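You operate a simulated robot arm through the tools that you are given. There is no shell and no other tool.

The job below is to be done with a simulated robot arm. You get a single attempt, and the scene is never put back.

## Task
Put one of the jars from the top of the pine cabinet on the front worktop. Put one of the cans from the top of the pine cabinet on the top of the freezer. Open the top drawer, take the battery on the top of the freezer and put it away in the inside of the top drawer, then shut the drawer. Put the bottle marked "water" from the top of the boot bench on the top of the freezer and the bottle that says "All Purpose" on the worktop beside the sink. Open the end cupboard door, fetch the green spray can from the upper shelf of the end cupboard and stand it on the worktop beside the sink and shut the door again. Any order will do. Set down upright: jar, can, battery, what you pick out, green spray can.
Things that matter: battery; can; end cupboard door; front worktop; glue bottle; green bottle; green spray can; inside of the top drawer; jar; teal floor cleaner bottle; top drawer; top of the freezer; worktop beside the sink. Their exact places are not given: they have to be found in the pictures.

It is judged by the outcome, as a careful person would: the job done as asked, and still so three seconds after it is handed in. It fails if anything else is knocked over, pushed out of place, dropped, spilled or broken.

## Robot
A 7-joint arm with a two-finger parallel gripper on a trunk, on a base that moves. Base frame: it is fixed to the floor where the robot stands at the start and does not move with it; the origin is under the middle of the robot, x ahead of it, y to its left, z up. Lengths are in mm, angles in degrees, forces in N, time in s.
With the tool pointing down near the work surface it reaches from about 100 to 520 mm from the robot's upright axis, wherever it stands. Its first joint turns from -166.0 to 166.0 degrees. Places, roughly: battery [250, -500, 1000]; can [500, -250, 750]; end cupboard door [-1100, 800, 500]; front worktop (19x100 cm) [-1200, 3200, 920]; glue bottle, green bottle, teal floor cleaner bott [-250, -750, 1000]; green spray can [-1250, 1000, 500]; inside of the top drawer [-1400, 2000, 700]; jar [500, 0, 750]; top drawer [-1300, 2000, 700]; top of the freezer [400, -800, 900]; worktop beside the sink [-1500, 2500, 900]. Payload 3.4 kg.
The TCP is the grasp point between the finger pads, 30 mm short of the fingertips. In the tool frame z runs along the fingers and y along their closing line. Largest opening 94 mm; finger width 28, thickness 10; the body of the gripper, 50 by 96 mm, starts 55 mm behind the TCP.
Orientation is told as [roll, pitch, yaw] about the base's x, y, z axes, in that order, counted from this pose: with the fingers straight down and closing along the base's y, the tool's x points along the base's -x, its y along +y and its z along -z.

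## Interface
- The arm moves only by the tool move_arm. Its argument "targets" is one flat list of numbers, 7 for each row, row after row: the turn, a rotation vector about the tool's x, y, z in units of 5 degrees (1.0 is 5 degrees), then the shift along the tool's x, y, z in units of 40 mm (1.0 is 40 mm), then the gripper command, from -1 (shut) to 1 (fully open), values between in proportion. In form: [rx, ry, rz, dx, dy, dz, fingers, rx, ry, rz, dx, dy, dz, fingers, ...]. A call has 1 to 20 rows; each row shifts and turns the commanded pose from where the row before left it, along the tool's axes as they then stand. A call with a number of a shift or a turn outside -1 to 1 is refused whole. A row lasts 0.2 s, in which the tool goes at most 50 mm and 8.6 degrees; a call with a longer step from one row to the next is refused whole, and so is a gripper value outside its range. Where a pose cannot be reached the arm comes as near as it can. A force on the tool above 40 N (or 10 N above the force at the start of the call, whichever is more), or a blocked arm, ends the call early, and 0.2 s more pass. Each finger travels about 72 mm/s and halts on what it meets, pressing with about 36 N; the grip force reading is that of the motor and also rises with nothing between the fingers. The clock runs only during rows and for 0.2 s after the last one: add rows that do not move to give the fingers time. It gives the time, the measured TCP pose, the force on the tool (base axes), the opening and the grip force at its end, in the units of the frame above (readings bear some noise), with the torque about the TCP (base axes, N m) and any sound that the robot's microphone picked up.
- Cameras (640 x 400 px; columns grow to the right, rows downward): "scene" is now at [-54.9, 76.6, 1507.8]; the picture's right is [-1.00, -0.08, 0.00], its down [-0.07, 0.80, -0.59] and it looks along [0.05, -0.59, -0.81] (base axes); focal length 265 px, centre (320, 200). "wrist" rides on the gripper at [76, 14, -102] in the tool frame; the picture's right is [-0.18, 0.98, 0.00], its down [-0.75, -0.14, -0.64] and it looks along [-0.63, -0.12, 0.77] (tool axes); focal length 243 px, centre (320, 200).
- capture(camera): a new picture of that camera. The clock stands still meanwhile.
- move_column(by): moves the trunk up (or, below 0, down) by that many mm; the arm and the scene camera ride with it, the base frame stays. It gives what a move gives, with no picture.
- steer(legs): drives the robot by 1 to 6 legs, each [ahead, left, turn to the left] in mm, mm and degrees, along the robot's own axes; the way and the turn of a leg run together, so that a leg with both is an arc; at most 1500 mm and 180 degrees a leg. The arm and the cameras ride along, it lands a little off, and it stops where it bumps. It gives what a move gives.
- head_to(pan, tilt): turns the head with the scene camera to pan (to the left, within 155 degrees either way) and tilt (down, from -29 to 69), counted from straight ahead of the robot. It gives what a move gives.
- pixel_to_xyz(camera, pixels): for up to 12 pixels [column, row] of the newest picture of that camera ("zoom" is the newest enlarged one), the place [x, y, z] in the base frame of the surface seen there, good to about 2 mm, but the place of the scene camera against the robot may be out by one fixed shift of up to 12 mm in any direction. The clock stands still meanwhile.
- inspect(camera, box): a new picture of the part [left, top, right, bottom] of that camera's present view, enlarged. The clock stands still meanwhile.
- sign_off(): hands the job in; it is judged then, once.

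Leave the gripper open and the arm clear of the work at the hand-in unless told otherwise.

The tools are called as name(argument=value, ...) on one line, values as JSON. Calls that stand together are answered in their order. move_arm: Moves the arm, as the interface text tells. Its arguments: {"type":"object","properties":{"targets":{"type":"array"}},"required":["targets"]} The other tools are called the same way: move_column (by) moves the trunk up or down; steer (legs) drives the base; head_to (pan, tilt) turns the head that bears the scene camera; capture (camera) takes a picture; pixel_to_xyz (camera, pixels) gives the place of the surface under pixels of a picture; inspect (camera, box) takes an enlarged picture of a part of a camera's view; sign_off () hands the job in.

At the start:

```text
time_s: 0.0
ee_pos: [234.0, -282.0, 1214.7]
tool_rot: [-0.2, 0.1, 0.0]
wrist_force: [0.0, -0.8, 0.2]
ft_torque: [0.02, 0.02, 0.01]
grip_width: 94.2
finger_force: 0.0
trunk travel left (down, up): [-175.0, 211.0]
robot x, y, heading: [1.9, 0.1, -0.1]
head pan, tilt (commanded): [-85.1, 53.6]
```

scene: 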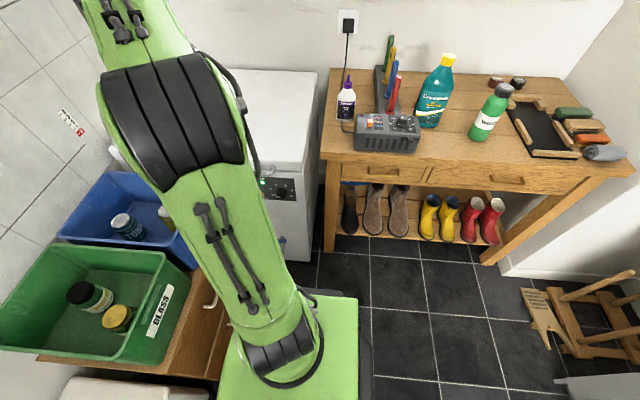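
wrist: 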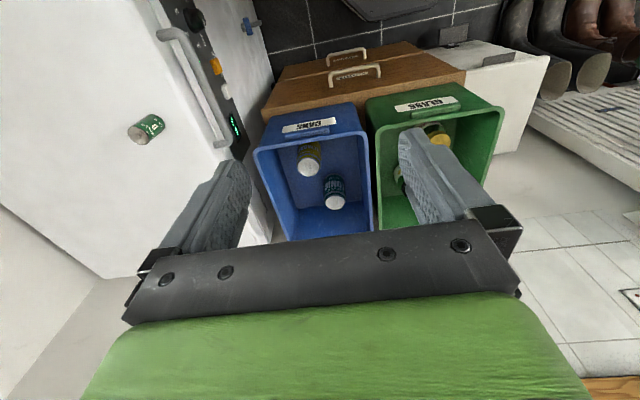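

I see the freezer, the boot bench with three bottles, and blue/green bins with cans and jars. I'll look around with the head first, starting with an enlarged view of the bench bottles.

inspect(camera="scene", box=[320, 20, 640, 220])

inspect(camera="wrist", box=[100, 0, 560, 290])

```text
2.00 times, centred on (480, 120) of scene
```

zoom: 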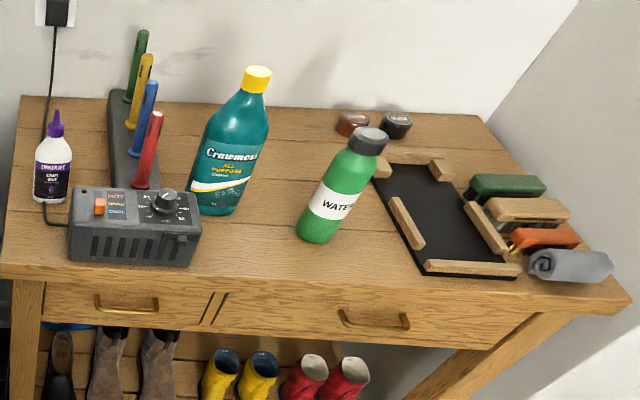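

```text
1.38 times, centred on (330, 145) of wrist
```

zoom: 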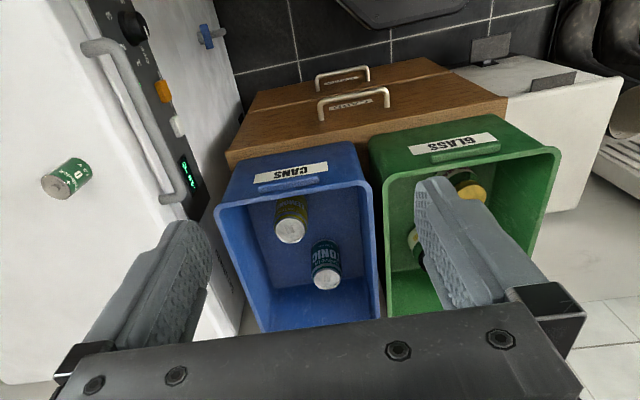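

The green bottle reads WATER, the teal one "All Purpose". Now I measure key points in the present scene picture (bottles, bench edge, freezer top) and wrist picture (battery, cans, jars).

capture(camera="scene")

capture(camera="wrist")

pixel_to_xyz(camera="scene", pixels=[[448, 60], [433, 92], [430, 125], [503, 90], [490, 118], [478, 138], [346, 100], [335, 145], [390, 130], [420, 155], [250, 80], [290, 140]])

pixel_to_xyz(camera="wrist", pixels=[[138, 136], [153, 126], [130, 160], [308, 168], [310, 150], [334, 202], [335, 185], [440, 138], [200, 100], [300, 215], [400, 215], [60, 200]])

```text
taken
```

scene: 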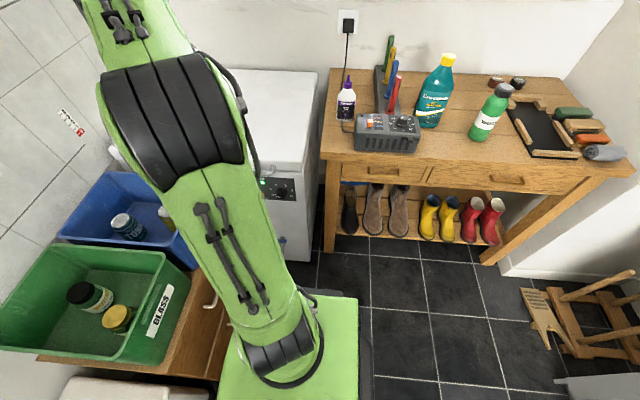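

```text
taken
```

wrist: 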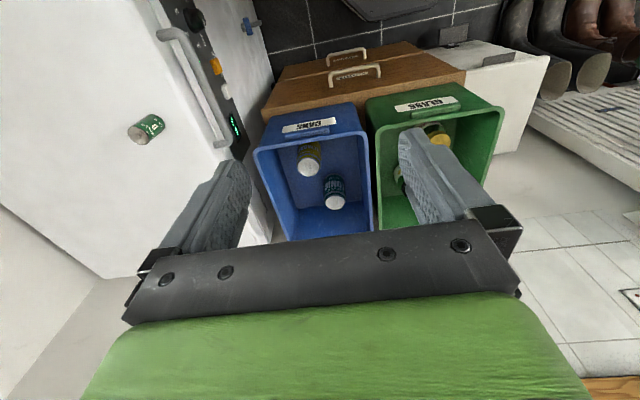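

```text
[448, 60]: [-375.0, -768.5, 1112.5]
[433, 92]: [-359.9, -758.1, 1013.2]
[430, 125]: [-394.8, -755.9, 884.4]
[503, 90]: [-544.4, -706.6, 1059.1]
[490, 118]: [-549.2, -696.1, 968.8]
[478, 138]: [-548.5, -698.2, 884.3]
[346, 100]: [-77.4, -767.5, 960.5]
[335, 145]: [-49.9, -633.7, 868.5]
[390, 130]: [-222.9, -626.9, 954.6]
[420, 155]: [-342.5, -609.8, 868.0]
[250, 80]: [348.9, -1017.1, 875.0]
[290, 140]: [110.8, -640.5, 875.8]
```

```text
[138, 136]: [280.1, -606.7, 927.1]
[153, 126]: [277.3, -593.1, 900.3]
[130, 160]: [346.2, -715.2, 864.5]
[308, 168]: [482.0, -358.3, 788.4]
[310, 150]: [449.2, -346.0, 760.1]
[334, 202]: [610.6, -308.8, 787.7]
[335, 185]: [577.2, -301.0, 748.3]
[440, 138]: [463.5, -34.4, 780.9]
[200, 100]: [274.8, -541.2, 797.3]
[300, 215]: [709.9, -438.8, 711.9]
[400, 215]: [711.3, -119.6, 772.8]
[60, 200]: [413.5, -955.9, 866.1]
```

The wrist and scene heights differ by about 10 mm (scene shift). Next I turn the head around to map the room: straight ahead first.

head_to(pan=-20, tilt=45)

capture(camera="scene")

head_to(pan=60, tilt=30)

capture(camera="scene")

head_to(pan=125, tilt=25)

capture(camera="scene")

head_to(pan=155, tilt=40)

capture(camera="scene")

```text
time_s: 1.4
ee_pos: [234.1, -282.8, 1213.6]
tool_rot: [0.0, 0.0, 0.1]
wrist_force: [0.6, -0.6, -0.5]
ft_torque: [0.0, -0.01, 0.03]
grip_width: 94.2
finger_force: 0.1
trunk travel left (down, up): [-175.0, 211.0]
robot x, y, heading: [0.7, -0.1, 0.5]
head pan, tilt (commanded): [-20.0, 45.0]
```

```text
taken
```

scene: 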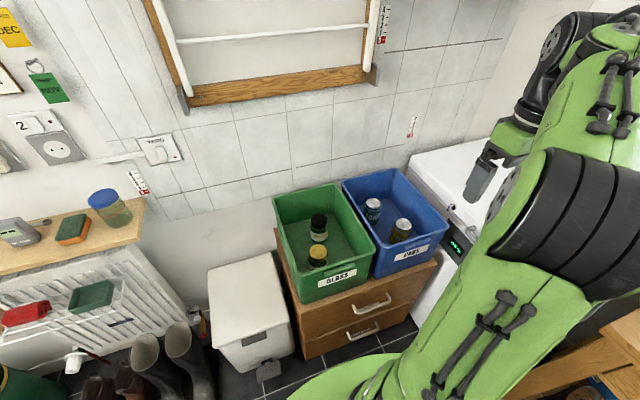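

```text
time_s: 2.9
ee_pos: [232.9, -281.6, 1213.9]
tool_rot: [0.0, 0.0, 0.0]
wrist_force: [-1.3, 0.2, 0.2]
ft_torque: [-0.02, -0.01, 0.0]
grip_width: 94.2
finger_force: 0.0
trunk travel left (down, up): [-175.0, 211.0]
robot x, y, heading: [-2.9, -1.2, -0.1]
head pan, tilt (commanded): [60.0, 30.0]
```

```text
taken
```

scene: 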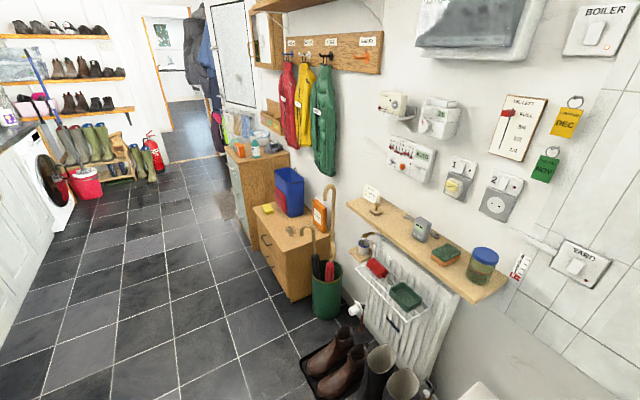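

```text
time_s: 4.2
ee_pos: [233.0, -283.5, 1213.6]
tool_rot: [0.0, -0.1, -0.1]
wrist_force: [0.5, 0.2, -0.6]
ft_torque: [0.01, 0.0, 0.01]
grip_width: 93.7
finger_force: 0.1
trunk travel left (down, up): [-175.0, 211.0]
robot x, y, heading: [2.1, -2.1, 0.1]
head pan, tilt (commanded): [125.0, 25.0]
```

```text
taken
```

scene: 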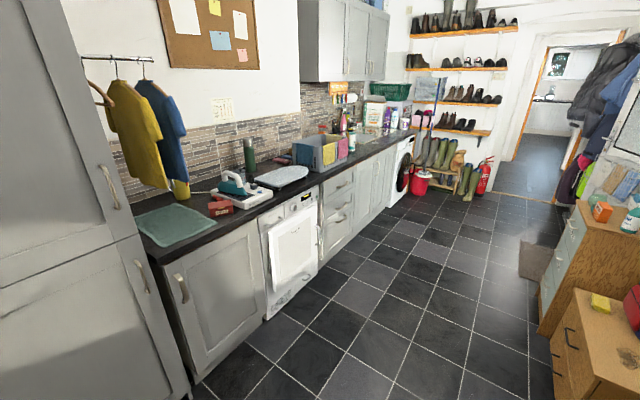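

```text
time_s: 5.2
ee_pos: [233.6, -281.8, 1213.4]
tool_rot: [0.1, 0.0, 0.0]
wrist_force: [0.5, -0.6, -1.3]
ft_torque: [0.0, 0.03, -0.04]
grip_width: 93.9
finger_force: 0.1
trunk travel left (down, up): [-175.0, 211.0]
robot x, y, heading: [2.8, -0.2, -0.0]
head pan, tilt (commanded): [154.7, 40.0]
```

```text
taken
```

scene: 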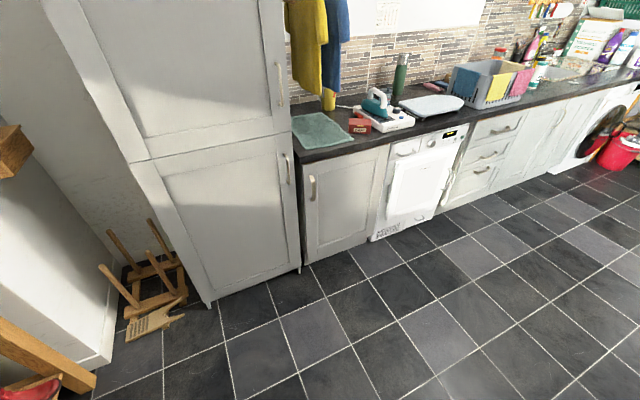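

I see the counter along the back wall with the end cupboard at (340,200), dryer, drawer stack, sink. I measure points there.

pixel_to_xyz(camera="scene", pixels=[[312, 188], [301, 265], [365, 250], [388, 150], [300, 155], [480, 125], [500, 128], [350, 200], [290, 168], [205, 300], [260, 200], [410, 103]])

inspect(camera="scene", box=[280, 40, 640, 280])

```text
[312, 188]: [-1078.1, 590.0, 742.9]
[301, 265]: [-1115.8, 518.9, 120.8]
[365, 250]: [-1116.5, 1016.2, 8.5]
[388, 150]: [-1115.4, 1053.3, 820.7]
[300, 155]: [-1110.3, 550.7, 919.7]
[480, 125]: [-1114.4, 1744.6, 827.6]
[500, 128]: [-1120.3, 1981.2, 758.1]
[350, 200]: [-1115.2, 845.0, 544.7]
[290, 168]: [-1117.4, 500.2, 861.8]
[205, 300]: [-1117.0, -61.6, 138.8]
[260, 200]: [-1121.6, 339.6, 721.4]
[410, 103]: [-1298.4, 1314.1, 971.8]
```

```text
1.67 times, centred on (460, 160) of scene
```

zoom: 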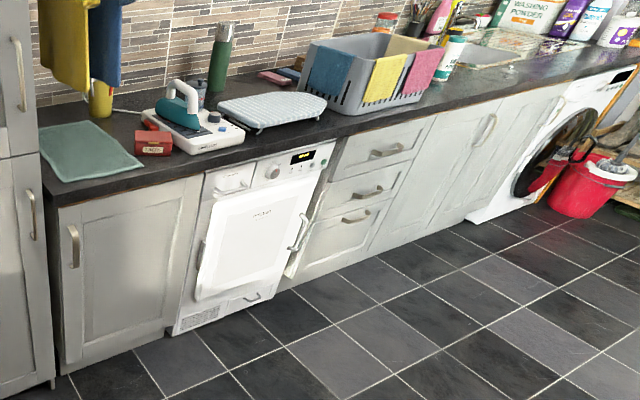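

End cupboard door handle is at y≈590 (hinge near y≈1050), door face x≈-1115. Now I look down at my own base footprint and the surroundings on the front side.

head_to(pan=-85, tilt=69)

capture(camera="scene")

head_to(pan=0, tilt=69)

capture(camera="scene")

```text
time_s: 8.6
ee_pos: [233.4, -282.3, 1213.1]
tool_rot: [0.0, 0.0, 0.1]
wrist_force: [-0.5, 0.2, 0.5]
ft_torque: [-0.03, -0.01, 0.02]
grip_width: 94.0
finger_force: 0.0
trunk travel left (down, up): [-175.0, 211.0]
robot x, y, heading: [-3.2, -2.2, -0.0]
head pan, tilt (commanded): [-85.0, 68.8]
```

```text
taken
```

scene: 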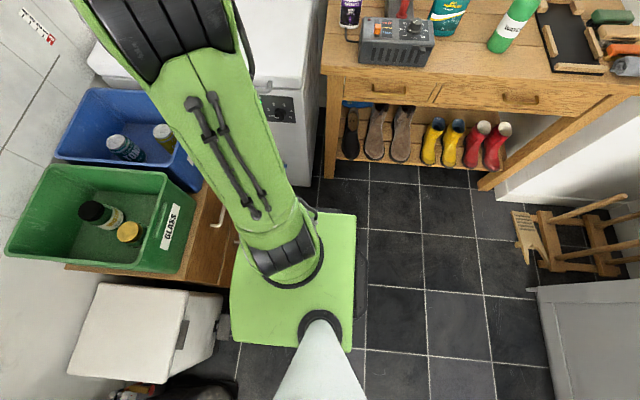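

```text
time_s: 10.2
ee_pos: [233.4, -282.3, 1214.1]
tool_rot: [0.1, 0.0, -0.1]
wrist_force: [-0.1, 1.2, 0.2]
ft_torque: [0.0, -0.01, 0.03]
grip_width: 94.0
finger_force: 0.1
trunk travel left (down, up): [-175.0, 211.0]
robot x, y, heading: [-0.9, -0.4, 0.1]
head pan, tilt (commanded): [0.0, 68.8]
```

```text
taken
```

scene: 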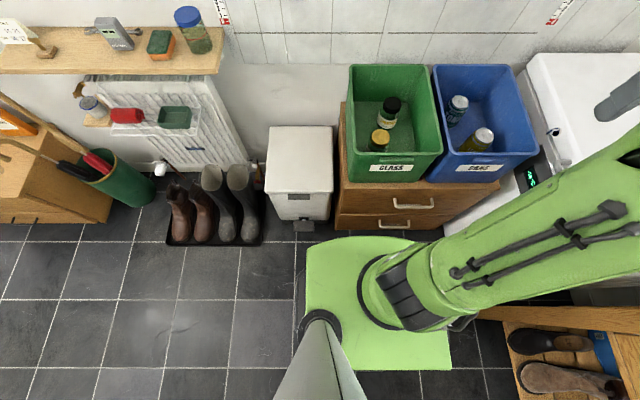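

I measure the base corners, bins rim, jars and cans in this picture.

pixel_to_xyz(camera="scene", pixels=[[310, 250], [308, 365], [440, 365], [395, 240], [390, 104], [382, 136], [458, 102], [484, 135], [395, 180], [480, 178], [350, 68], [434, 180]])

inspect(camera="scene", box=[330, 50, 570, 200])

```text
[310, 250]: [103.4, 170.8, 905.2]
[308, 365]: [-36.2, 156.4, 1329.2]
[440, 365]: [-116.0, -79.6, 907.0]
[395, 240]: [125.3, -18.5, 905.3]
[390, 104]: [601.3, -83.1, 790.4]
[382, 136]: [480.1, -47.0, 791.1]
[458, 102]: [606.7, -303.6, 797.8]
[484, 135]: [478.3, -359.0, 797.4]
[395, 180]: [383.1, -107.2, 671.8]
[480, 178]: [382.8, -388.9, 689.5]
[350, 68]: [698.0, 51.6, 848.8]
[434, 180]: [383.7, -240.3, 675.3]
```

```text
2.67 times, centred on (450, 125) of scene
```

zoom: 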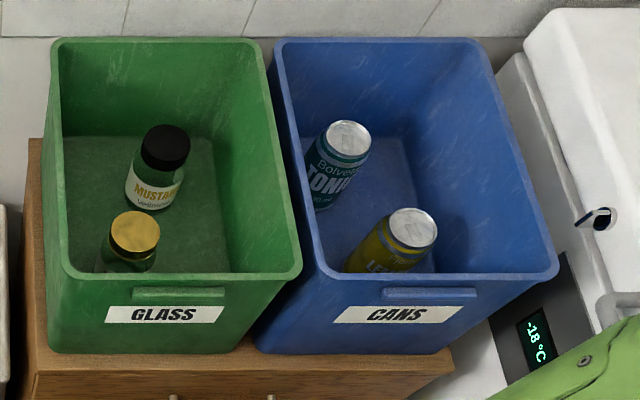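

The green plate is the top of the trunk at z≈905. I check a few more pixels for the lower base and the white bin, plus bin interiors.

pixel_to_xyz(camera="scene", pixels=[[470, 318], [300, 228], [330, 222], [400, 232], [410, 140], [420, 160], [440, 120], [515, 150], [505, 165], [445, 70], [560, 120], [545, 70]])

pixel_to_xyz(camera="zoom", pixels=[[440, 160], [420, 120], [200, 170], [230, 220], [450, 190], [550, 270], [330, 268], [295, 268], [80, 268], [285, 45], [475, 45], [170, 60]])

```text
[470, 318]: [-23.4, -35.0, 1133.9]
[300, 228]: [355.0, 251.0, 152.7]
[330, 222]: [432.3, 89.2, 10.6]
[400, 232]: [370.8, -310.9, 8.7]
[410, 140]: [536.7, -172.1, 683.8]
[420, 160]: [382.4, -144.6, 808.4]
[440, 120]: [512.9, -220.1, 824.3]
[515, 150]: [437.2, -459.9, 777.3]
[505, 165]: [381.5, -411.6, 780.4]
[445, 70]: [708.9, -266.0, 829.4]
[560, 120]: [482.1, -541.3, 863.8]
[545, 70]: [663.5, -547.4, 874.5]
```

```text
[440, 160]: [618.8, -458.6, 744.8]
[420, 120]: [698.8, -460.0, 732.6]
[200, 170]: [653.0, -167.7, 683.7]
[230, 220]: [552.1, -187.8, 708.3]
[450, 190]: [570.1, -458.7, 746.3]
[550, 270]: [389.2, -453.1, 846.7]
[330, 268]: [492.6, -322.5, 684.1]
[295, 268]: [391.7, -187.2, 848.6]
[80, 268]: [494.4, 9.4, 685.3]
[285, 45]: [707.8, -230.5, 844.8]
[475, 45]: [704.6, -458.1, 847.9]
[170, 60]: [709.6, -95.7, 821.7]
```

Bin rims are at about z=839, floors at 675; cans' tops 788 and jars' tops 781 (wrist-corrected). I drive to about (140,-240), from where the can, freezer, jars and battery are all within reach.

steer(legs=[[140, -240, 0]])

head_to(pan=-30, tilt=60)

capture(camera="scene")

capture(camera="wrist")

```text
time_s: 11.9
ee_pos: [339.0, -447.2, 1214.0]
tool_rot: [-0.2, 0.0, 4.5]
wrist_force: [1.0, 0.5, 0.1]
ft_torque: [-0.01, 0.03, 0.02]
grip_width: 94.2
finger_force: 0.1
trunk travel left (down, up): [-175.0, 211.0]
robot x, y, heading: [84.7, -183.6, 4.7]
head pan, tilt (commanded): [0.0, 68.8]
stopped in leg 1: the robot was blocked; the commanded pose is now the measured one
```

```text
time_s: 12.9
ee_pos: [338.5, -446.7, 1215.1]
tool_rot: [-0.1, 0.0, 4.5]
wrist_force: [-0.6, 0.7, -0.4]
ft_torque: [0.0, 0.01, -0.02]
grip_width: 94.2
finger_force: 0.0
trunk travel left (down, up): [-175.0, 211.0]
robot x, y, heading: [83.1, -184.2, 4.9]
head pan, tilt (commanded): [-30.0, 60.0]
```

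```text
taken
```

scene: 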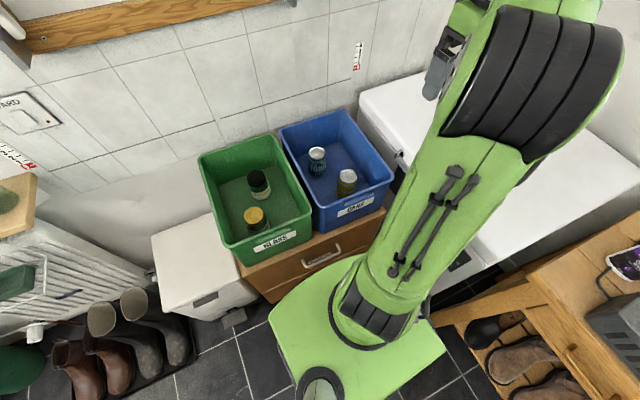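

```text
taken
```

wrist: 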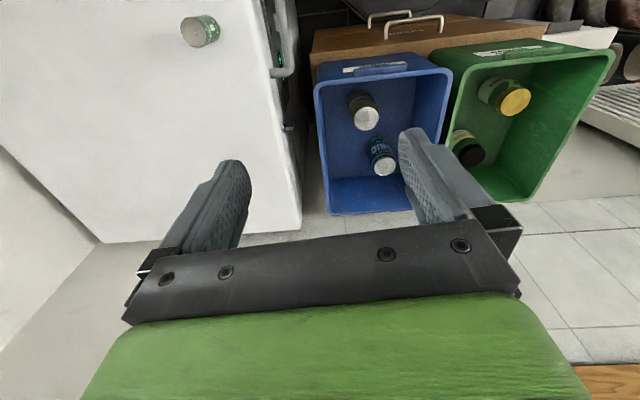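

The base was blocked at (84,-184) and slewed 4.8°. I need to find out what it touched: I measure points near the white bin pedal, cabinet and freezer.

pixel_to_xyz(camera="scene", pixels=[[233, 316], [205, 300], [195, 322], [255, 298], [152, 238], [270, 320], [290, 378], [440, 350], [320, 255], [262, 290], [345, 262], [460, 262]])

inspect(camera="scene", box=[140, 200, 480, 400])

head_to(pan=-85, tilt=65)

capture(camera="scene")

```text
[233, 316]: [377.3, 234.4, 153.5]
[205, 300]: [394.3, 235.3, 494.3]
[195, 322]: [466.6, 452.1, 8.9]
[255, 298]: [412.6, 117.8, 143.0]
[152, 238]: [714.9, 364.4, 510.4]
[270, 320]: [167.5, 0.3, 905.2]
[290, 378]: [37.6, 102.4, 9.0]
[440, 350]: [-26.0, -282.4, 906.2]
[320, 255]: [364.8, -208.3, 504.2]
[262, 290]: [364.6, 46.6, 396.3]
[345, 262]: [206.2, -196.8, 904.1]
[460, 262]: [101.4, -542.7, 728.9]
```

```text
1.88 times, centred on (310, 300) of scene
```

zoom: 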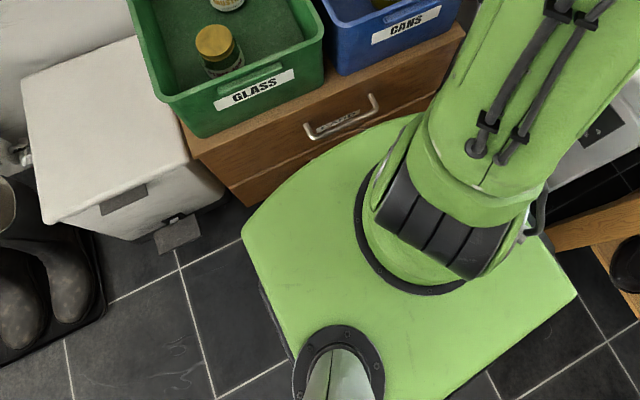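

```text
time_s: 14.1
ee_pos: [339.5, -445.2, 1214.5]
tool_rot: [0.0, 0.1, 4.5]
wrist_force: [0.0, -0.5, 0.5]
ft_torque: [0.01, 0.0, -0.02]
grip_width: 93.9
finger_force: 0.0
trunk travel left (down, up): [-175.0, 211.0]
robot x, y, heading: [79.1, -181.5, 4.7]
head pan, tilt (commanded): [-85.0, 65.0]
```

```text
taken
```

scene: 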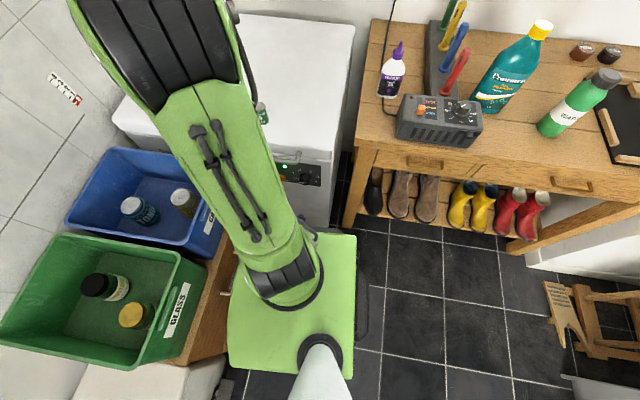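

pixel_to_xyz(camera="scene", pixels=[[362, 310], [360, 290], [361, 335], [366, 300], [328, 222], [340, 215], [225, 300], [215, 262], [228, 375], [205, 385], [310, 228], [250, 120]])

inspect(camera="scene", box=[180, 200, 420, 400])

```text
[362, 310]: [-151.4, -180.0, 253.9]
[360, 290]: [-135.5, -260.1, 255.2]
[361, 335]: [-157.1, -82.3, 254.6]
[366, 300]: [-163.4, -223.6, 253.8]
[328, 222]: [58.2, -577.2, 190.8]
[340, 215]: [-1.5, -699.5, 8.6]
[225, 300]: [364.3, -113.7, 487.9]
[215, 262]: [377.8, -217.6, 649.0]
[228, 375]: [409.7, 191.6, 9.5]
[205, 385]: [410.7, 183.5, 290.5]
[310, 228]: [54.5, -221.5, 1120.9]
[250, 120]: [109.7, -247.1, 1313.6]
```

```text
2.00 times, centred on (300, 300) of scene
```

zoom: 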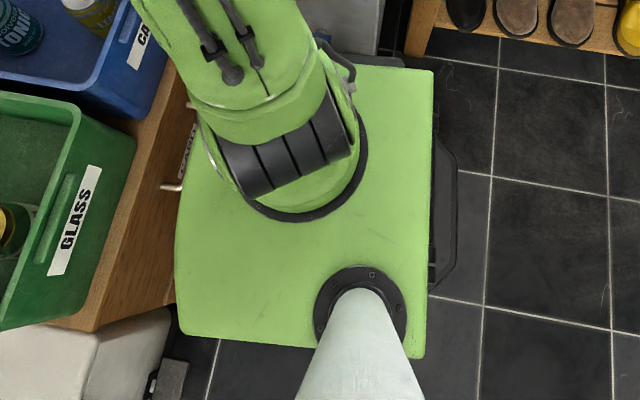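

The base's lower part reaches ~250–270 mm from its middle, so it touched the cabinet front (x≈365). I back off 15 mm, straighten the heading and slide right to about (72,-230).

steer(legs=[[-18, 0, 0], [4, -46, -4.7]])

head_to(pan=-30, tilt=60)

capture(camera="wrist")

capture(camera="scene")

```text
time_s: 15.4
ee_pos: [302.9, -516.0, 1213.0]
tool_rot: [0.1, 0.0, -0.5]
wrist_force: [-0.6, 0.5, -0.9]
ft_torque: [0.1, 0.01, -0.04]
grip_width: 94.0
finger_force: 0.0
trunk travel left (down, up): [-175.0, 211.0]
robot x, y, heading: [69.8, -228.4, -0.4]
head pan, tilt (commanded): [-85.0, 65.0]
```

```text
time_s: 16.6
ee_pos: [302.3, -513.5, 1213.9]
tool_rot: [-0.1, 0.0, -0.4]
wrist_force: [-0.1, -0.9, 0.0]
ft_torque: [-0.01, -0.01, -0.04]
grip_width: 94.0
finger_force: 0.1
trunk travel left (down, up): [-175.0, 211.0]
robot x, y, heading: [73.0, -229.2, -0.3]
head pan, tilt (commanded): [-30.0, 60.0]
```

```text
taken
```

wrist: 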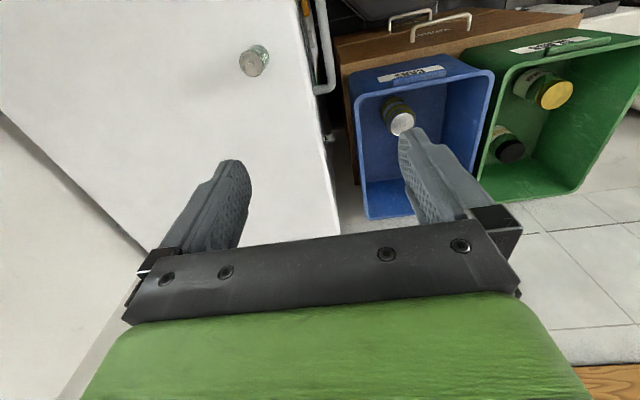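

```text
taken
```

scene: 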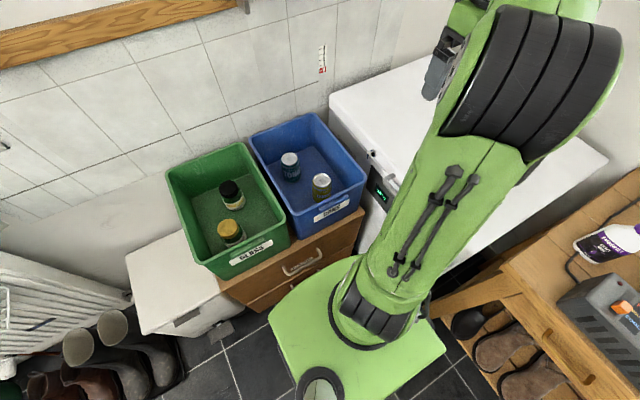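

Robot is now at about (72,-229), heading ~-0.3. I measure the lemon can's top (403,122), battery (251,62), freezer edge and jar lids in the wrist picture.

pixel_to_xyz(camera="wrist", pixels=[[403, 122], [397, 128], [409, 115], [251, 62], [262, 55], [340, 230], [200, 120], [555, 95], [510, 150], [330, 90], [395, 100]])

pixel_to_xyz(camera="scene", pixels=[[322, 180], [290, 158], [228, 187], [229, 229], [605, 160], [500, 265], [490, 200], [370, 140]])

```text
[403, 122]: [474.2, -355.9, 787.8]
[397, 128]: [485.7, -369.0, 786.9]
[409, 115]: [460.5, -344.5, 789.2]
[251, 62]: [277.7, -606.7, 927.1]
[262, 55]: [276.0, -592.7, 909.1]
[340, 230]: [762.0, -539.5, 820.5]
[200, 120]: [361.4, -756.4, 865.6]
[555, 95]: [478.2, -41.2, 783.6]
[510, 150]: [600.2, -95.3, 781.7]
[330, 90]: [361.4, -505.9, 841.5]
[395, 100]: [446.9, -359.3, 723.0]
```

```text
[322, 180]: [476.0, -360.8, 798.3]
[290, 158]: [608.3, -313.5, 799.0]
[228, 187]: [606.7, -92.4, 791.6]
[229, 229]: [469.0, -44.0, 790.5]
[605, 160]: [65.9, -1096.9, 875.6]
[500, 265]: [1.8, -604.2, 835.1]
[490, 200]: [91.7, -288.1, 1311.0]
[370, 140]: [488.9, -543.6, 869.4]
```

I zoom the wrist view on the lemon can to get its centre precisely.

inspect(camera="wrist", box=[340, 70, 500, 170])

```text
4.00 times, centred on (420, 120) of wrist
```

zoom: 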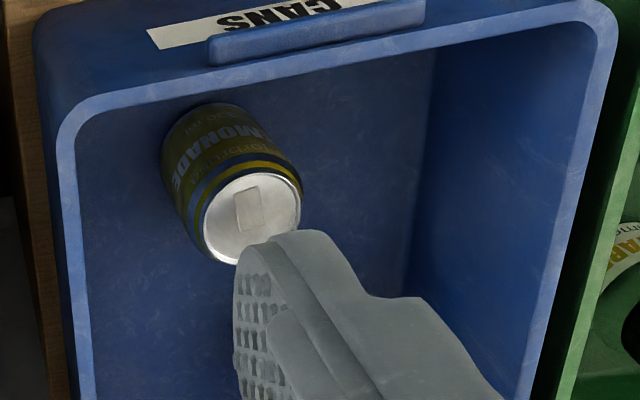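

pixel_to_xyz(camera="zoom", pixels=[[250, 212], [208, 218], [294, 205], [250, 176], [240, 256], [76, 190], [330, 64], [75, 120], [560, 300]])

```text
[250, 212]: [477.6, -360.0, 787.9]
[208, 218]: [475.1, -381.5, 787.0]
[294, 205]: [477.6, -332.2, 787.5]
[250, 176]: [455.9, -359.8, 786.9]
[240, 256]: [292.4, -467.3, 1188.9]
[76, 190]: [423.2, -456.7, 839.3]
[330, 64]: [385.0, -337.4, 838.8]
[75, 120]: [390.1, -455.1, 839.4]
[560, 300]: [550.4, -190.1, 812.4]
```

Can centre is (477,-358), top 788, bin rim 839. I move the open gripper sideways at height 1213 until over the can.

move_arm(targets=[0, 0, 0, -0.872, 0.785, 0, 1, 0, 0, 0, -0.872, 0.785, 0, 1, 0, 0, 0, -0.872, 0.785, 0, 1, 0, 0, 0, -0.872, 0.785, 0, 1, 0, 0, 0, -0.872, 0.785, 0, 1, 0, 0, 0, 0, 0, 0, 1])

capture(camera="wrist")

```text
time_s: 18.1
ee_pos: [479.3, -355.5, 1216.7]
tool_rot: [-0.1, 0.0, -0.4]
wrist_force: [-0.1, 0.5, 0.5]
ft_torque: [0.0, -0.02, -0.01]
grip_width: 93.8
finger_force: 0.0
trunk travel left (down, up): [-175.0, 211.0]
robot x, y, heading: [70.5, -223.5, -0.3]
head pan, tilt (commanded): [-30.0, 60.0]
```

```text
taken
```

wrist: 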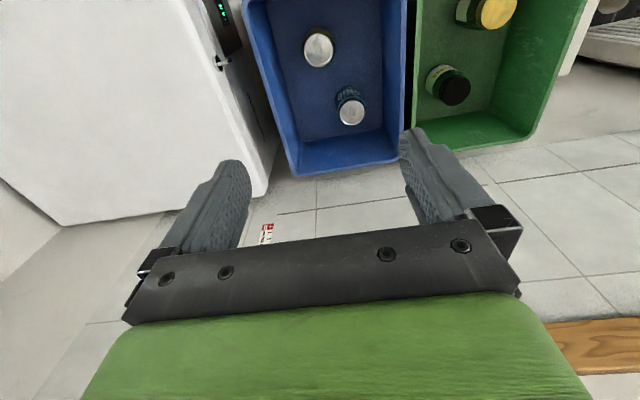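

Over the can at (479,-355). I verify the can's location (319,49) once more in this view, then descend 360 mm to just above the bin rim.

pixel_to_xyz(camera="wrist", pixels=[[319, 49], [306, 50], [332, 48], [318, 38], [319, 62], [350, 112]])

move_arm(targets=[0, 0, 0, 0, 0, 1, 1, 0, 0, 0, 0, 0, 1, 1, 0, 0, 0, 0, 0, 1, 1, 0, 0, 0, 0, 0, 1, 1, 0, 0, 0, 0, 0, 1, 1, 0, 0, 0, 0, 0, 1, 1, 0, 0, 0, 0, 0, 1, 1, 0, 0, 0, 0, 0, 1, 1, 0, 0, 0, 0, 0, 0, 1])

capture(camera="wrist")

capture(camera="scene")

```text
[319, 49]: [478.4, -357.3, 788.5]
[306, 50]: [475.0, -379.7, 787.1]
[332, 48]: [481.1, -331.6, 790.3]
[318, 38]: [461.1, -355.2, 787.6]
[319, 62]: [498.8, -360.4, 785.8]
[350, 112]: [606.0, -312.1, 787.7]
```

```text
time_s: 20.1
ee_pos: [479.3, -359.1, 894.3]
tool_rot: [-0.2, 0.0, -0.4]
wrist_force: [-0.9, 0.5, -0.8]
ft_torque: [0.02, -0.02, 0.01]
grip_width: 93.6
finger_force: 0.1
trunk travel left (down, up): [-175.0, 211.0]
robot x, y, heading: [72.9, -228.7, -0.5]
head pan, tilt (commanded): [-30.0, 60.0]
```

```text
taken
```

wrist: 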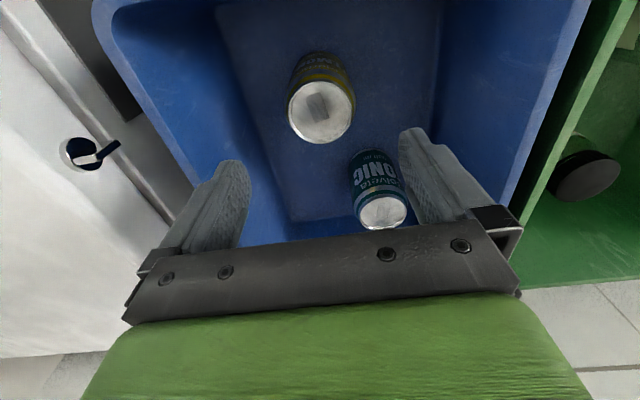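

```text
taken
```

scene: 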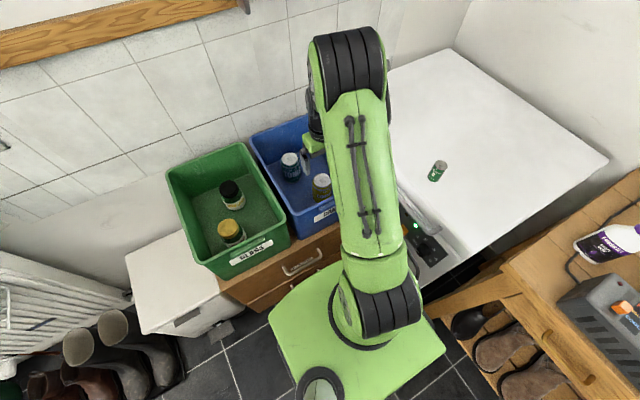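

Well centred on the can at (479,-358), z 894. I descend 142 mm so TCP is at ~752, and then close.

move_arm(targets=[0, 0, 0, 0, 0, 0.9, 1, 0, 0, 0, 0, 0, 0.9, 1, 0, 0, 0, 0, 0, 0.9, 1, 0, 0, 0, 0, 0, 0.85, 1, 0, 0, 0, 0, 0, 0, 1])

capture(camera="wrist")

```text
time_s: 21.2
ee_pos: [480.4, -361.2, 751.6]
tool_rot: [-0.1, 0.0, -0.5]
wrist_force: [-0.2, -0.2, 0.0]
ft_torque: [-0.05, 0.03, 0.0]
grip_width: 94.1
finger_force: 0.1
trunk travel left (down, up): [-175.0, 211.0]
robot x, y, heading: [71.3, -227.3, -0.3]
head pan, tilt (commanded): [-30.0, 60.0]
```

```text
taken
```

wrist: 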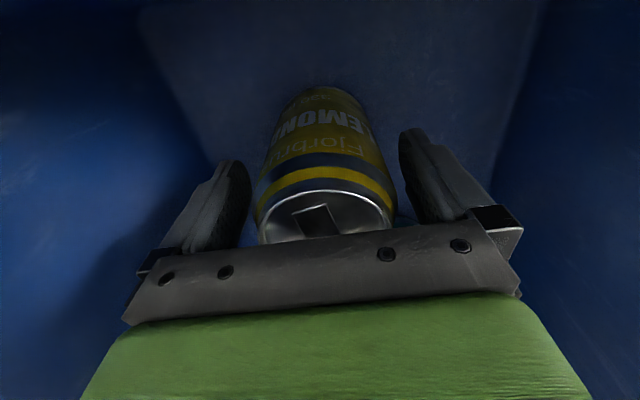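

The can is between the fingers. I close the gripper.

move_arm(targets=[0, 0, 0, 0, 0, 0, -1, 0, 0, 0, 0, 0, 0, -1, 0, 0, 0, 0, 0, 0, -1, 0, 0, 0, 0, 0, 0, -1])

```text
time_s: 22.2
ee_pos: [479.6, -361.0, 753.5]
tool_rot: [-0.1, 0.0, -0.4]
wrist_force: [0.0, 0.6, -0.5]
ft_torque: [-0.02, -0.01, 0.0]
grip_width: 65.1
finger_force: 35.6
trunk travel left (down, up): [-175.0, 211.0]
robot x, y, heading: [70.3, -232.7, -0.3]
head pan, tilt (commanded): [-30.0, 60.0]
```

Gripped at 65 mm. I lift 280 mm so the can clears the rim.

move_arm(targets=[0, 0, 0, 0, 0, -0.5, -1, 0, 0, 0, 0, 0, -0.9, -1, 0, 0, 0, 0, 0, -0.9, -1, 0, 0, 0, 0, 0, -0.9, -1, 0, 0, 0, 0, 0, -0.9, -1, 0, 0, 0, 0, 0, -0.9, -1, 0, 0, 0, 0, 0, -0.9, -1, 0, 0, 0, 0, 0, -0.9, -1, 0, 0, 0, 0, 0, 0, -1])

capture(camera="wrist")

```text
time_s: 24.2
ee_pos: [477.5, -354.8, 1026.5]
tool_rot: [-0.1, 0.1, -0.4]
wrist_force: [0.0, 1.0, -0.4]
ft_torque: [-0.03, 0.0, 0.0]
grip_width: 64.8
finger_force: 35.7
trunk travel left (down, up): [-175.0, 211.0]
robot x, y, heading: [68.7, -227.8, -0.3]
head pan, tilt (commanded): [-30.0, 60.0]
```

```text
taken
```

wrist: 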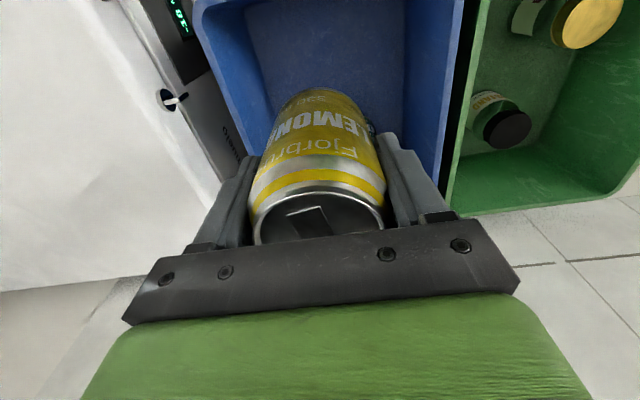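

Can is secure. I carry it in -x to x≈185, then in -y over the freezer to about (185,-650), keeping well away from the battery at (278,-607).

move_arm(targets=[0, 0, 0, 0.9125, -0.14, 0, -1, 0, 0, 0, 0.9125, -0.14, 0, -1, 0, 0, 0, 0.9125, -0.14, 0, -1, 0, 0, 0, 0.9125, -0.14, 0, -1, 0, 0, 0, 0.9125, -0.14, 0, -1, 0, 0, 0, 0.9125, -0.14, 0, -1, 0, 0, 0, 0.9125, -0.14, 0, -1, 0, 0, 0, 0.9125, -0.14, 0, -1, 0, 0, 0, 0, -0.893, 0, -1, 0, 0, 0, 0, -0.893, 0, -1, 0, 0, 0, 0, -0.893, 0, -1, 0, 0, 0, 0, -0.893, 0, -1, 0, 0, 0, 0, -0.893, 0, -1, 0, 0, 0, 0, -0.893, 0, -1, 0, 0, 0, 0, -0.893, 0, -1, 0, 0, 0, 0, 0, 0, -1])

capture(camera="wrist")

capture(camera="scene")

```text
time_s: 27.6
ee_pos: [184.6, -651.3, 1026.2]
tool_rot: [-0.1, 0.1, -0.4]
wrist_force: [1.0, 0.5, -0.6]
ft_torque: [-0.01, 0.0, -0.03]
grip_width: 64.8
finger_force: 36.5
trunk travel left (down, up): [-175.0, 211.0]
robot x, y, heading: [70.9, -230.8, -0.4]
head pan, tilt (commanded): [-30.0, 60.0]
```

```text
taken
```

wrist: 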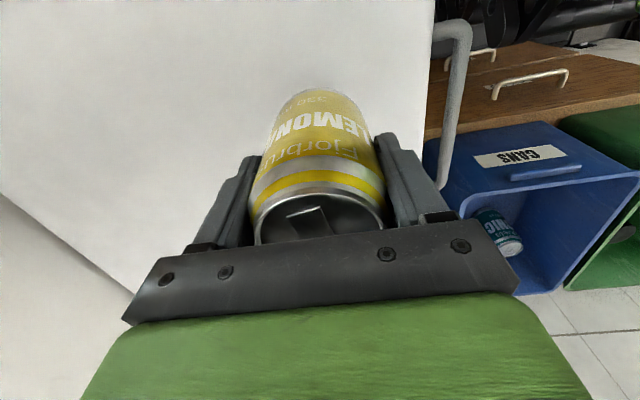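

```text
taken
```

scene: 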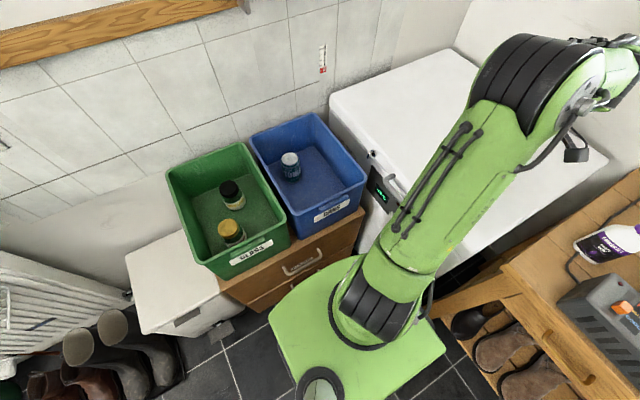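

Over the freezer spot (185,-651). I lower 70 mm to TCP z≈956, then in small steps to feel for contact.

move_arm(targets=[0, 0, 0, 0, 0, 0.875, -1, 0, 0, 0, 0, 0, 0.875, -1, 0, 0, 0, 0, 0, 0, -1])

move_arm(targets=[0, 0, 0, 0, 0, 0.1, -1, 0, 0, 0, 0, 0, 0.1, -1, 0, 0, 0, 0, 0, 0, -1])

```text
time_s: 28.4
ee_pos: [183.7, -652.0, 954.2]
tool_rot: [-0.2, -0.1, -0.4]
wrist_force: [0.0, 0.2, -0.4]
ft_torque: [0.03, 0.01, 0.0]
grip_width: 65.1
finger_force: 35.9
trunk travel left (down, up): [-175.0, 211.0]
robot x, y, heading: [72.9, -226.7, -0.3]
head pan, tilt (commanded): [-30.0, 60.0]
```

```text
time_s: 29.2
ee_pos: [183.7, -651.5, 944.8]
tool_rot: [-0.2, 0.0, -0.5]
wrist_force: [0.8, -0.1, -0.1]
ft_torque: [0.0, -0.03, 0.02]
grip_width: 64.9
finger_force: 36.3
trunk travel left (down, up): [-175.0, 211.0]
robot x, y, heading: [74.0, -227.4, -0.3]
head pan, tilt (commanded): [-30.0, 60.0]
```

Still no contact (z≈945). I go on in 2 mm steps.

move_arm(targets=[0, 0, 0, 0, 0, 0.05, -1, 0, 0, 0, 0, 0, 0, -1])

move_arm(targets=[0, 0, 0, 0, 0, 0.05, -1, 0, 0, 0, 0, 0, 0, -1])

move_arm(targets=[0, 0, 0, 0, 0, 0.05, -1, 0, 0, 0, 0, 0, 0, -1])

```text
time_s: 29.9
ee_pos: [183.6, -651.3, 943.5]
tool_rot: [-0.1, 0.0, -0.4]
wrist_force: [0.2, -0.2, 0.1]
ft_torque: [0.01, -0.02, -0.01]
grip_width: 64.9
finger_force: 36.0
trunk travel left (down, up): [-175.0, 211.0]
robot x, y, heading: [69.8, -230.9, -0.2]
head pan, tilt (commanded): [-30.0, 60.0]
```

```text
time_s: 30.4
ee_pos: [183.9, -650.5, 942.4]
tool_rot: [-0.2, 0.0, -0.3]
wrist_force: [-0.5, -0.4, 7.0]
ft_torque: [0.02, 0.0, 0.05]
grip_width: 64.7
finger_force: 35.9
trunk travel left (down, up): [-175.0, 211.0]
robot x, y, heading: [69.5, -229.6, -0.6]
head pan, tilt (commanded): [-30.0, 60.0]
```

```text
time_s: 31.1
ee_pos: [184.3, -650.7, 941.7]
tool_rot: [-0.3, -0.1, -0.4]
wrist_force: [-0.1, -0.5, 24.1]
ft_torque: [0.09, 0.01, -0.02]
grip_width: 64.9
finger_force: 36.1
trunk travel left (down, up): [-175.0, 211.0]
robot x, y, heading: [71.6, -229.0, -0.8]
head pan, tilt (commanded): [-30.0, 60.0]
```

Contact (24 N). I ease up 1.5 mm and open the fingers.

move_arm(targets=[0, 0, 0, 0, 0, -0.04, -1, 0, 0, 0, 0, 0, 0, 0.6, 0, 0, 0, 0, 0, 0, 0.8, 0, 0, 0, 0, 0, 0, 0.8, 0, 0, 0, 0, 0, 0, 0.8])

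move_arm(targets=[0, 0, 0, 0, 0, -0.6, 0.8, 0, 0, 0, 0, 0, -0.9, 0.8, 0, 0, 0, 0, 0, -0.9, 0.8, 0, 0, 0, 0, 0, -0.9, 0.8, 0, 0, 0, 0, 0, -0.9, 0.8, 0, 0, 0, 0, 0, 0, 0.8])

capture(camera="wrist")

```text
time_s: 32.2
ee_pos: [184.6, -650.5, 942.8]
tool_rot: [-0.1, 0.0, -0.4]
wrist_force: [-0.1, 0.6, -0.5]
ft_torque: [0.01, 0.02, -0.02]
grip_width: 84.7
finger_force: 0.0
trunk travel left (down, up): [-175.0, 211.0]
robot x, y, heading: [69.6, -228.8, -0.4]
head pan, tilt (commanded): [-30.0, 60.0]
```

```text
time_s: 33.6
ee_pos: [186.6, -649.4, 1113.5]
tool_rot: [-0.1, 0.1, -0.4]
wrist_force: [0.1, 0.8, -0.6]
ft_torque: [-0.01, 0.02, 0.01]
grip_width: 84.6
finger_force: 0.1
trunk travel left (down, up): [-175.0, 211.0]
robot x, y, heading: [70.5, -232.8, -0.7]
head pan, tilt (commanded): [-30.0, 60.0]
```

```text
taken
```

wrist: 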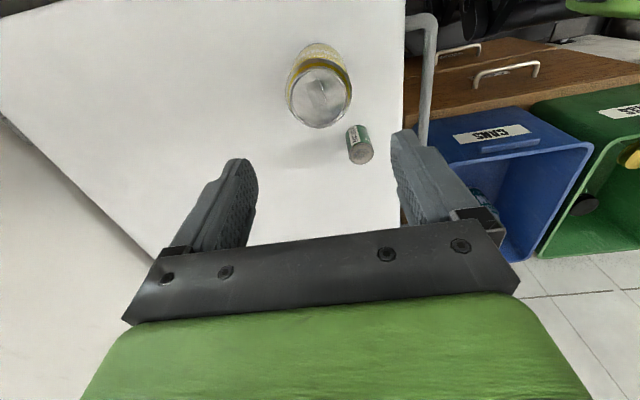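

Can stands upright on the freezer, battery undisturbed. Next the jar: I move over the green bin. First +y back to y≈-400 while rising, then +x/+y toward the yellow-lid jar at (479,-43).

move_arm(targets=[0, 0, 0, 0, 0.9, -0.4, 1, 0, 0, 0, 0, 0.9, -0.4, 1, 0, 0, 0, 0, 0.9, -0.4, 1, 0, 0, 0, 0, 0.9, -0.4, 1, 0, 0, 0, 0, 0.9, -0.4, 1, 0, 0, 0, 0, 0.9, 0, 1, 0, 0, 0, -0.8, 0.9, 0, 1, 0, 0, 0, -0.8, 0.9, 0, 1, 0, 0, 0, -0.8, 0.9, 0, 1, 0, 0, 0, -0.8, 0.9, 0, 1, 0, 0, 0, -0.8, 0.9, 0, 1, 0, 0, 0, -0.8, 0.9, 0, 1, 0, 0, 0, -0.8, 0.9, 0, 1, 0, 0, 0, -0.8, 0.9, 0, 1, 0, 0, 0, -0.8, 0.9, 0, 1, 0, 0, 0, 0, 0, 0, 1])

capture(camera="wrist")

capture(camera="scene")

```text
time_s: 37.0
ee_pos: [477.8, -110.9, 1188.6]
tool_rot: [0.1, 0.1, -0.4]
wrist_force: [-0.8, 0.2, -0.4]
ft_torque: [0.01, 0.0, -0.02]
grip_width: 94.5
finger_force: 0.0
trunk travel left (down, up): [-175.0, 211.0]
robot x, y, heading: [67.9, -229.2, -0.4]
head pan, tilt (commanded): [-30.0, 60.0]
```

```text
taken
```

wrist: 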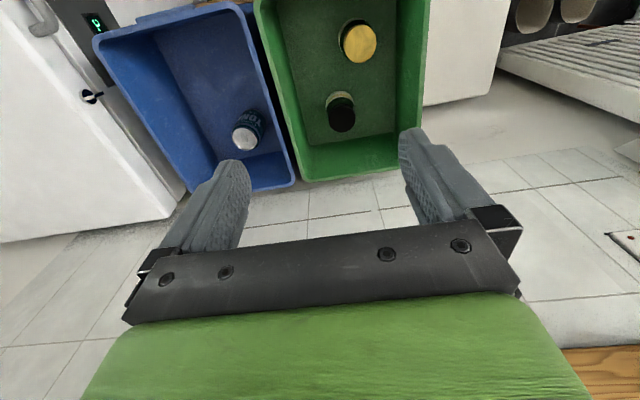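

```text
taken
```

scene: 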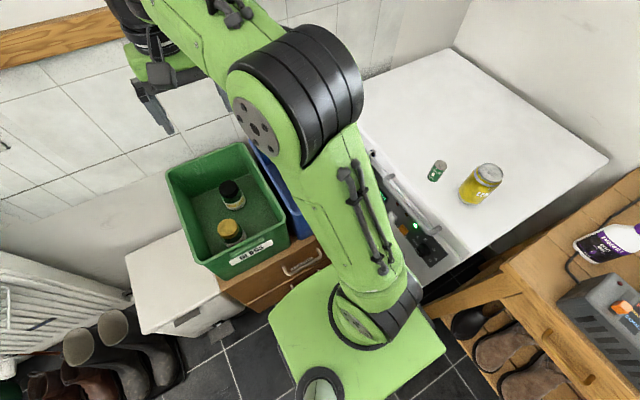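

I measure the jar lids and green bin rim in the wrist view.

inspect(camera="wrist", box=[250, 0, 450, 125])

pixel_to_xyz(camera="wrist", pixels=[[359, 44], [347, 46], [373, 42], [358, 33], [360, 58], [341, 117], [422, 80], [272, 80], [430, 20], [350, 172]])

```text
3.20 times, centred on (350, 62) of wrist
```

zoom: 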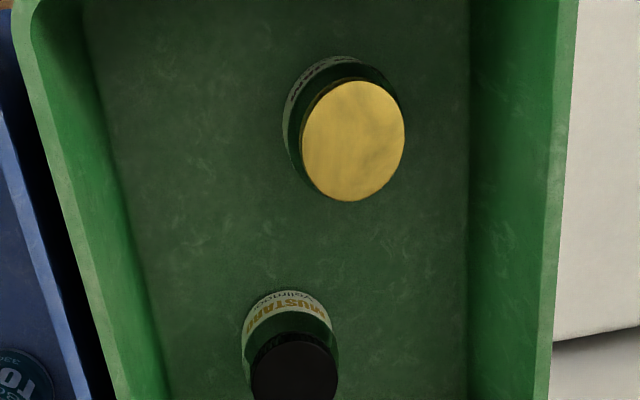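

```text
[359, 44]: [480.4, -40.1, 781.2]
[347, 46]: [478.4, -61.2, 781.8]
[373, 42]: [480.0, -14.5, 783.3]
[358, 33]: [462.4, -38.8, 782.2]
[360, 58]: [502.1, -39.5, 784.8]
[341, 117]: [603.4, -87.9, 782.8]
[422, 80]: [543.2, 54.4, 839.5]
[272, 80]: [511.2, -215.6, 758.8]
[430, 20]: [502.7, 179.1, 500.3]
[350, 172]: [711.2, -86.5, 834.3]
```

Yellow-lid jar: centre (480,-40), lid about 65 mm, top 782. I move over it and descend to z≈890.

move_arm(targets=[0, 0, 0, -0.03, 0.885, 0, 1, 0, 0, 0, -0.03, 0.885, 0, 1, 0, 0, 0, 0, 0, 0.93, 1, 0, 0, 0, 0, 0, 0.93, 1, 0, 0, 0, 0, 0, 0.93, 1, 0, 0, 0, 0, 0, 0.93, 1, 0, 0, 0, 0, 0, 0.93, 1, 0, 0, 0, 0, 0, 0.93, 1, 0, 0, 0, 0, 0, 0.93, 1, 0, 0, 0, 0, 0, 0.93, 1, 0, 0, 0, 0, 0, 0, 1])

capture(camera="wrist")

```text
time_s: 39.5
ee_pos: [480.3, -38.5, 890.1]
tool_rot: [-0.1, 0.0, -0.4]
wrist_force: [-0.5, 0.1, -0.2]
ft_torque: [-0.02, -0.01, -0.03]
grip_width: 93.9
finger_force: 0.1
trunk travel left (down, up): [-175.0, 211.0]
robot x, y, heading: [69.0, -227.4, -0.4]
head pan, tilt (commanded): [-30.0, 60.0]
```

```text
taken
```

wrist: 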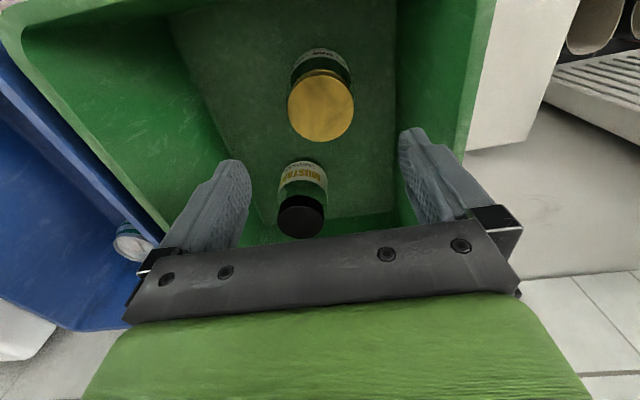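

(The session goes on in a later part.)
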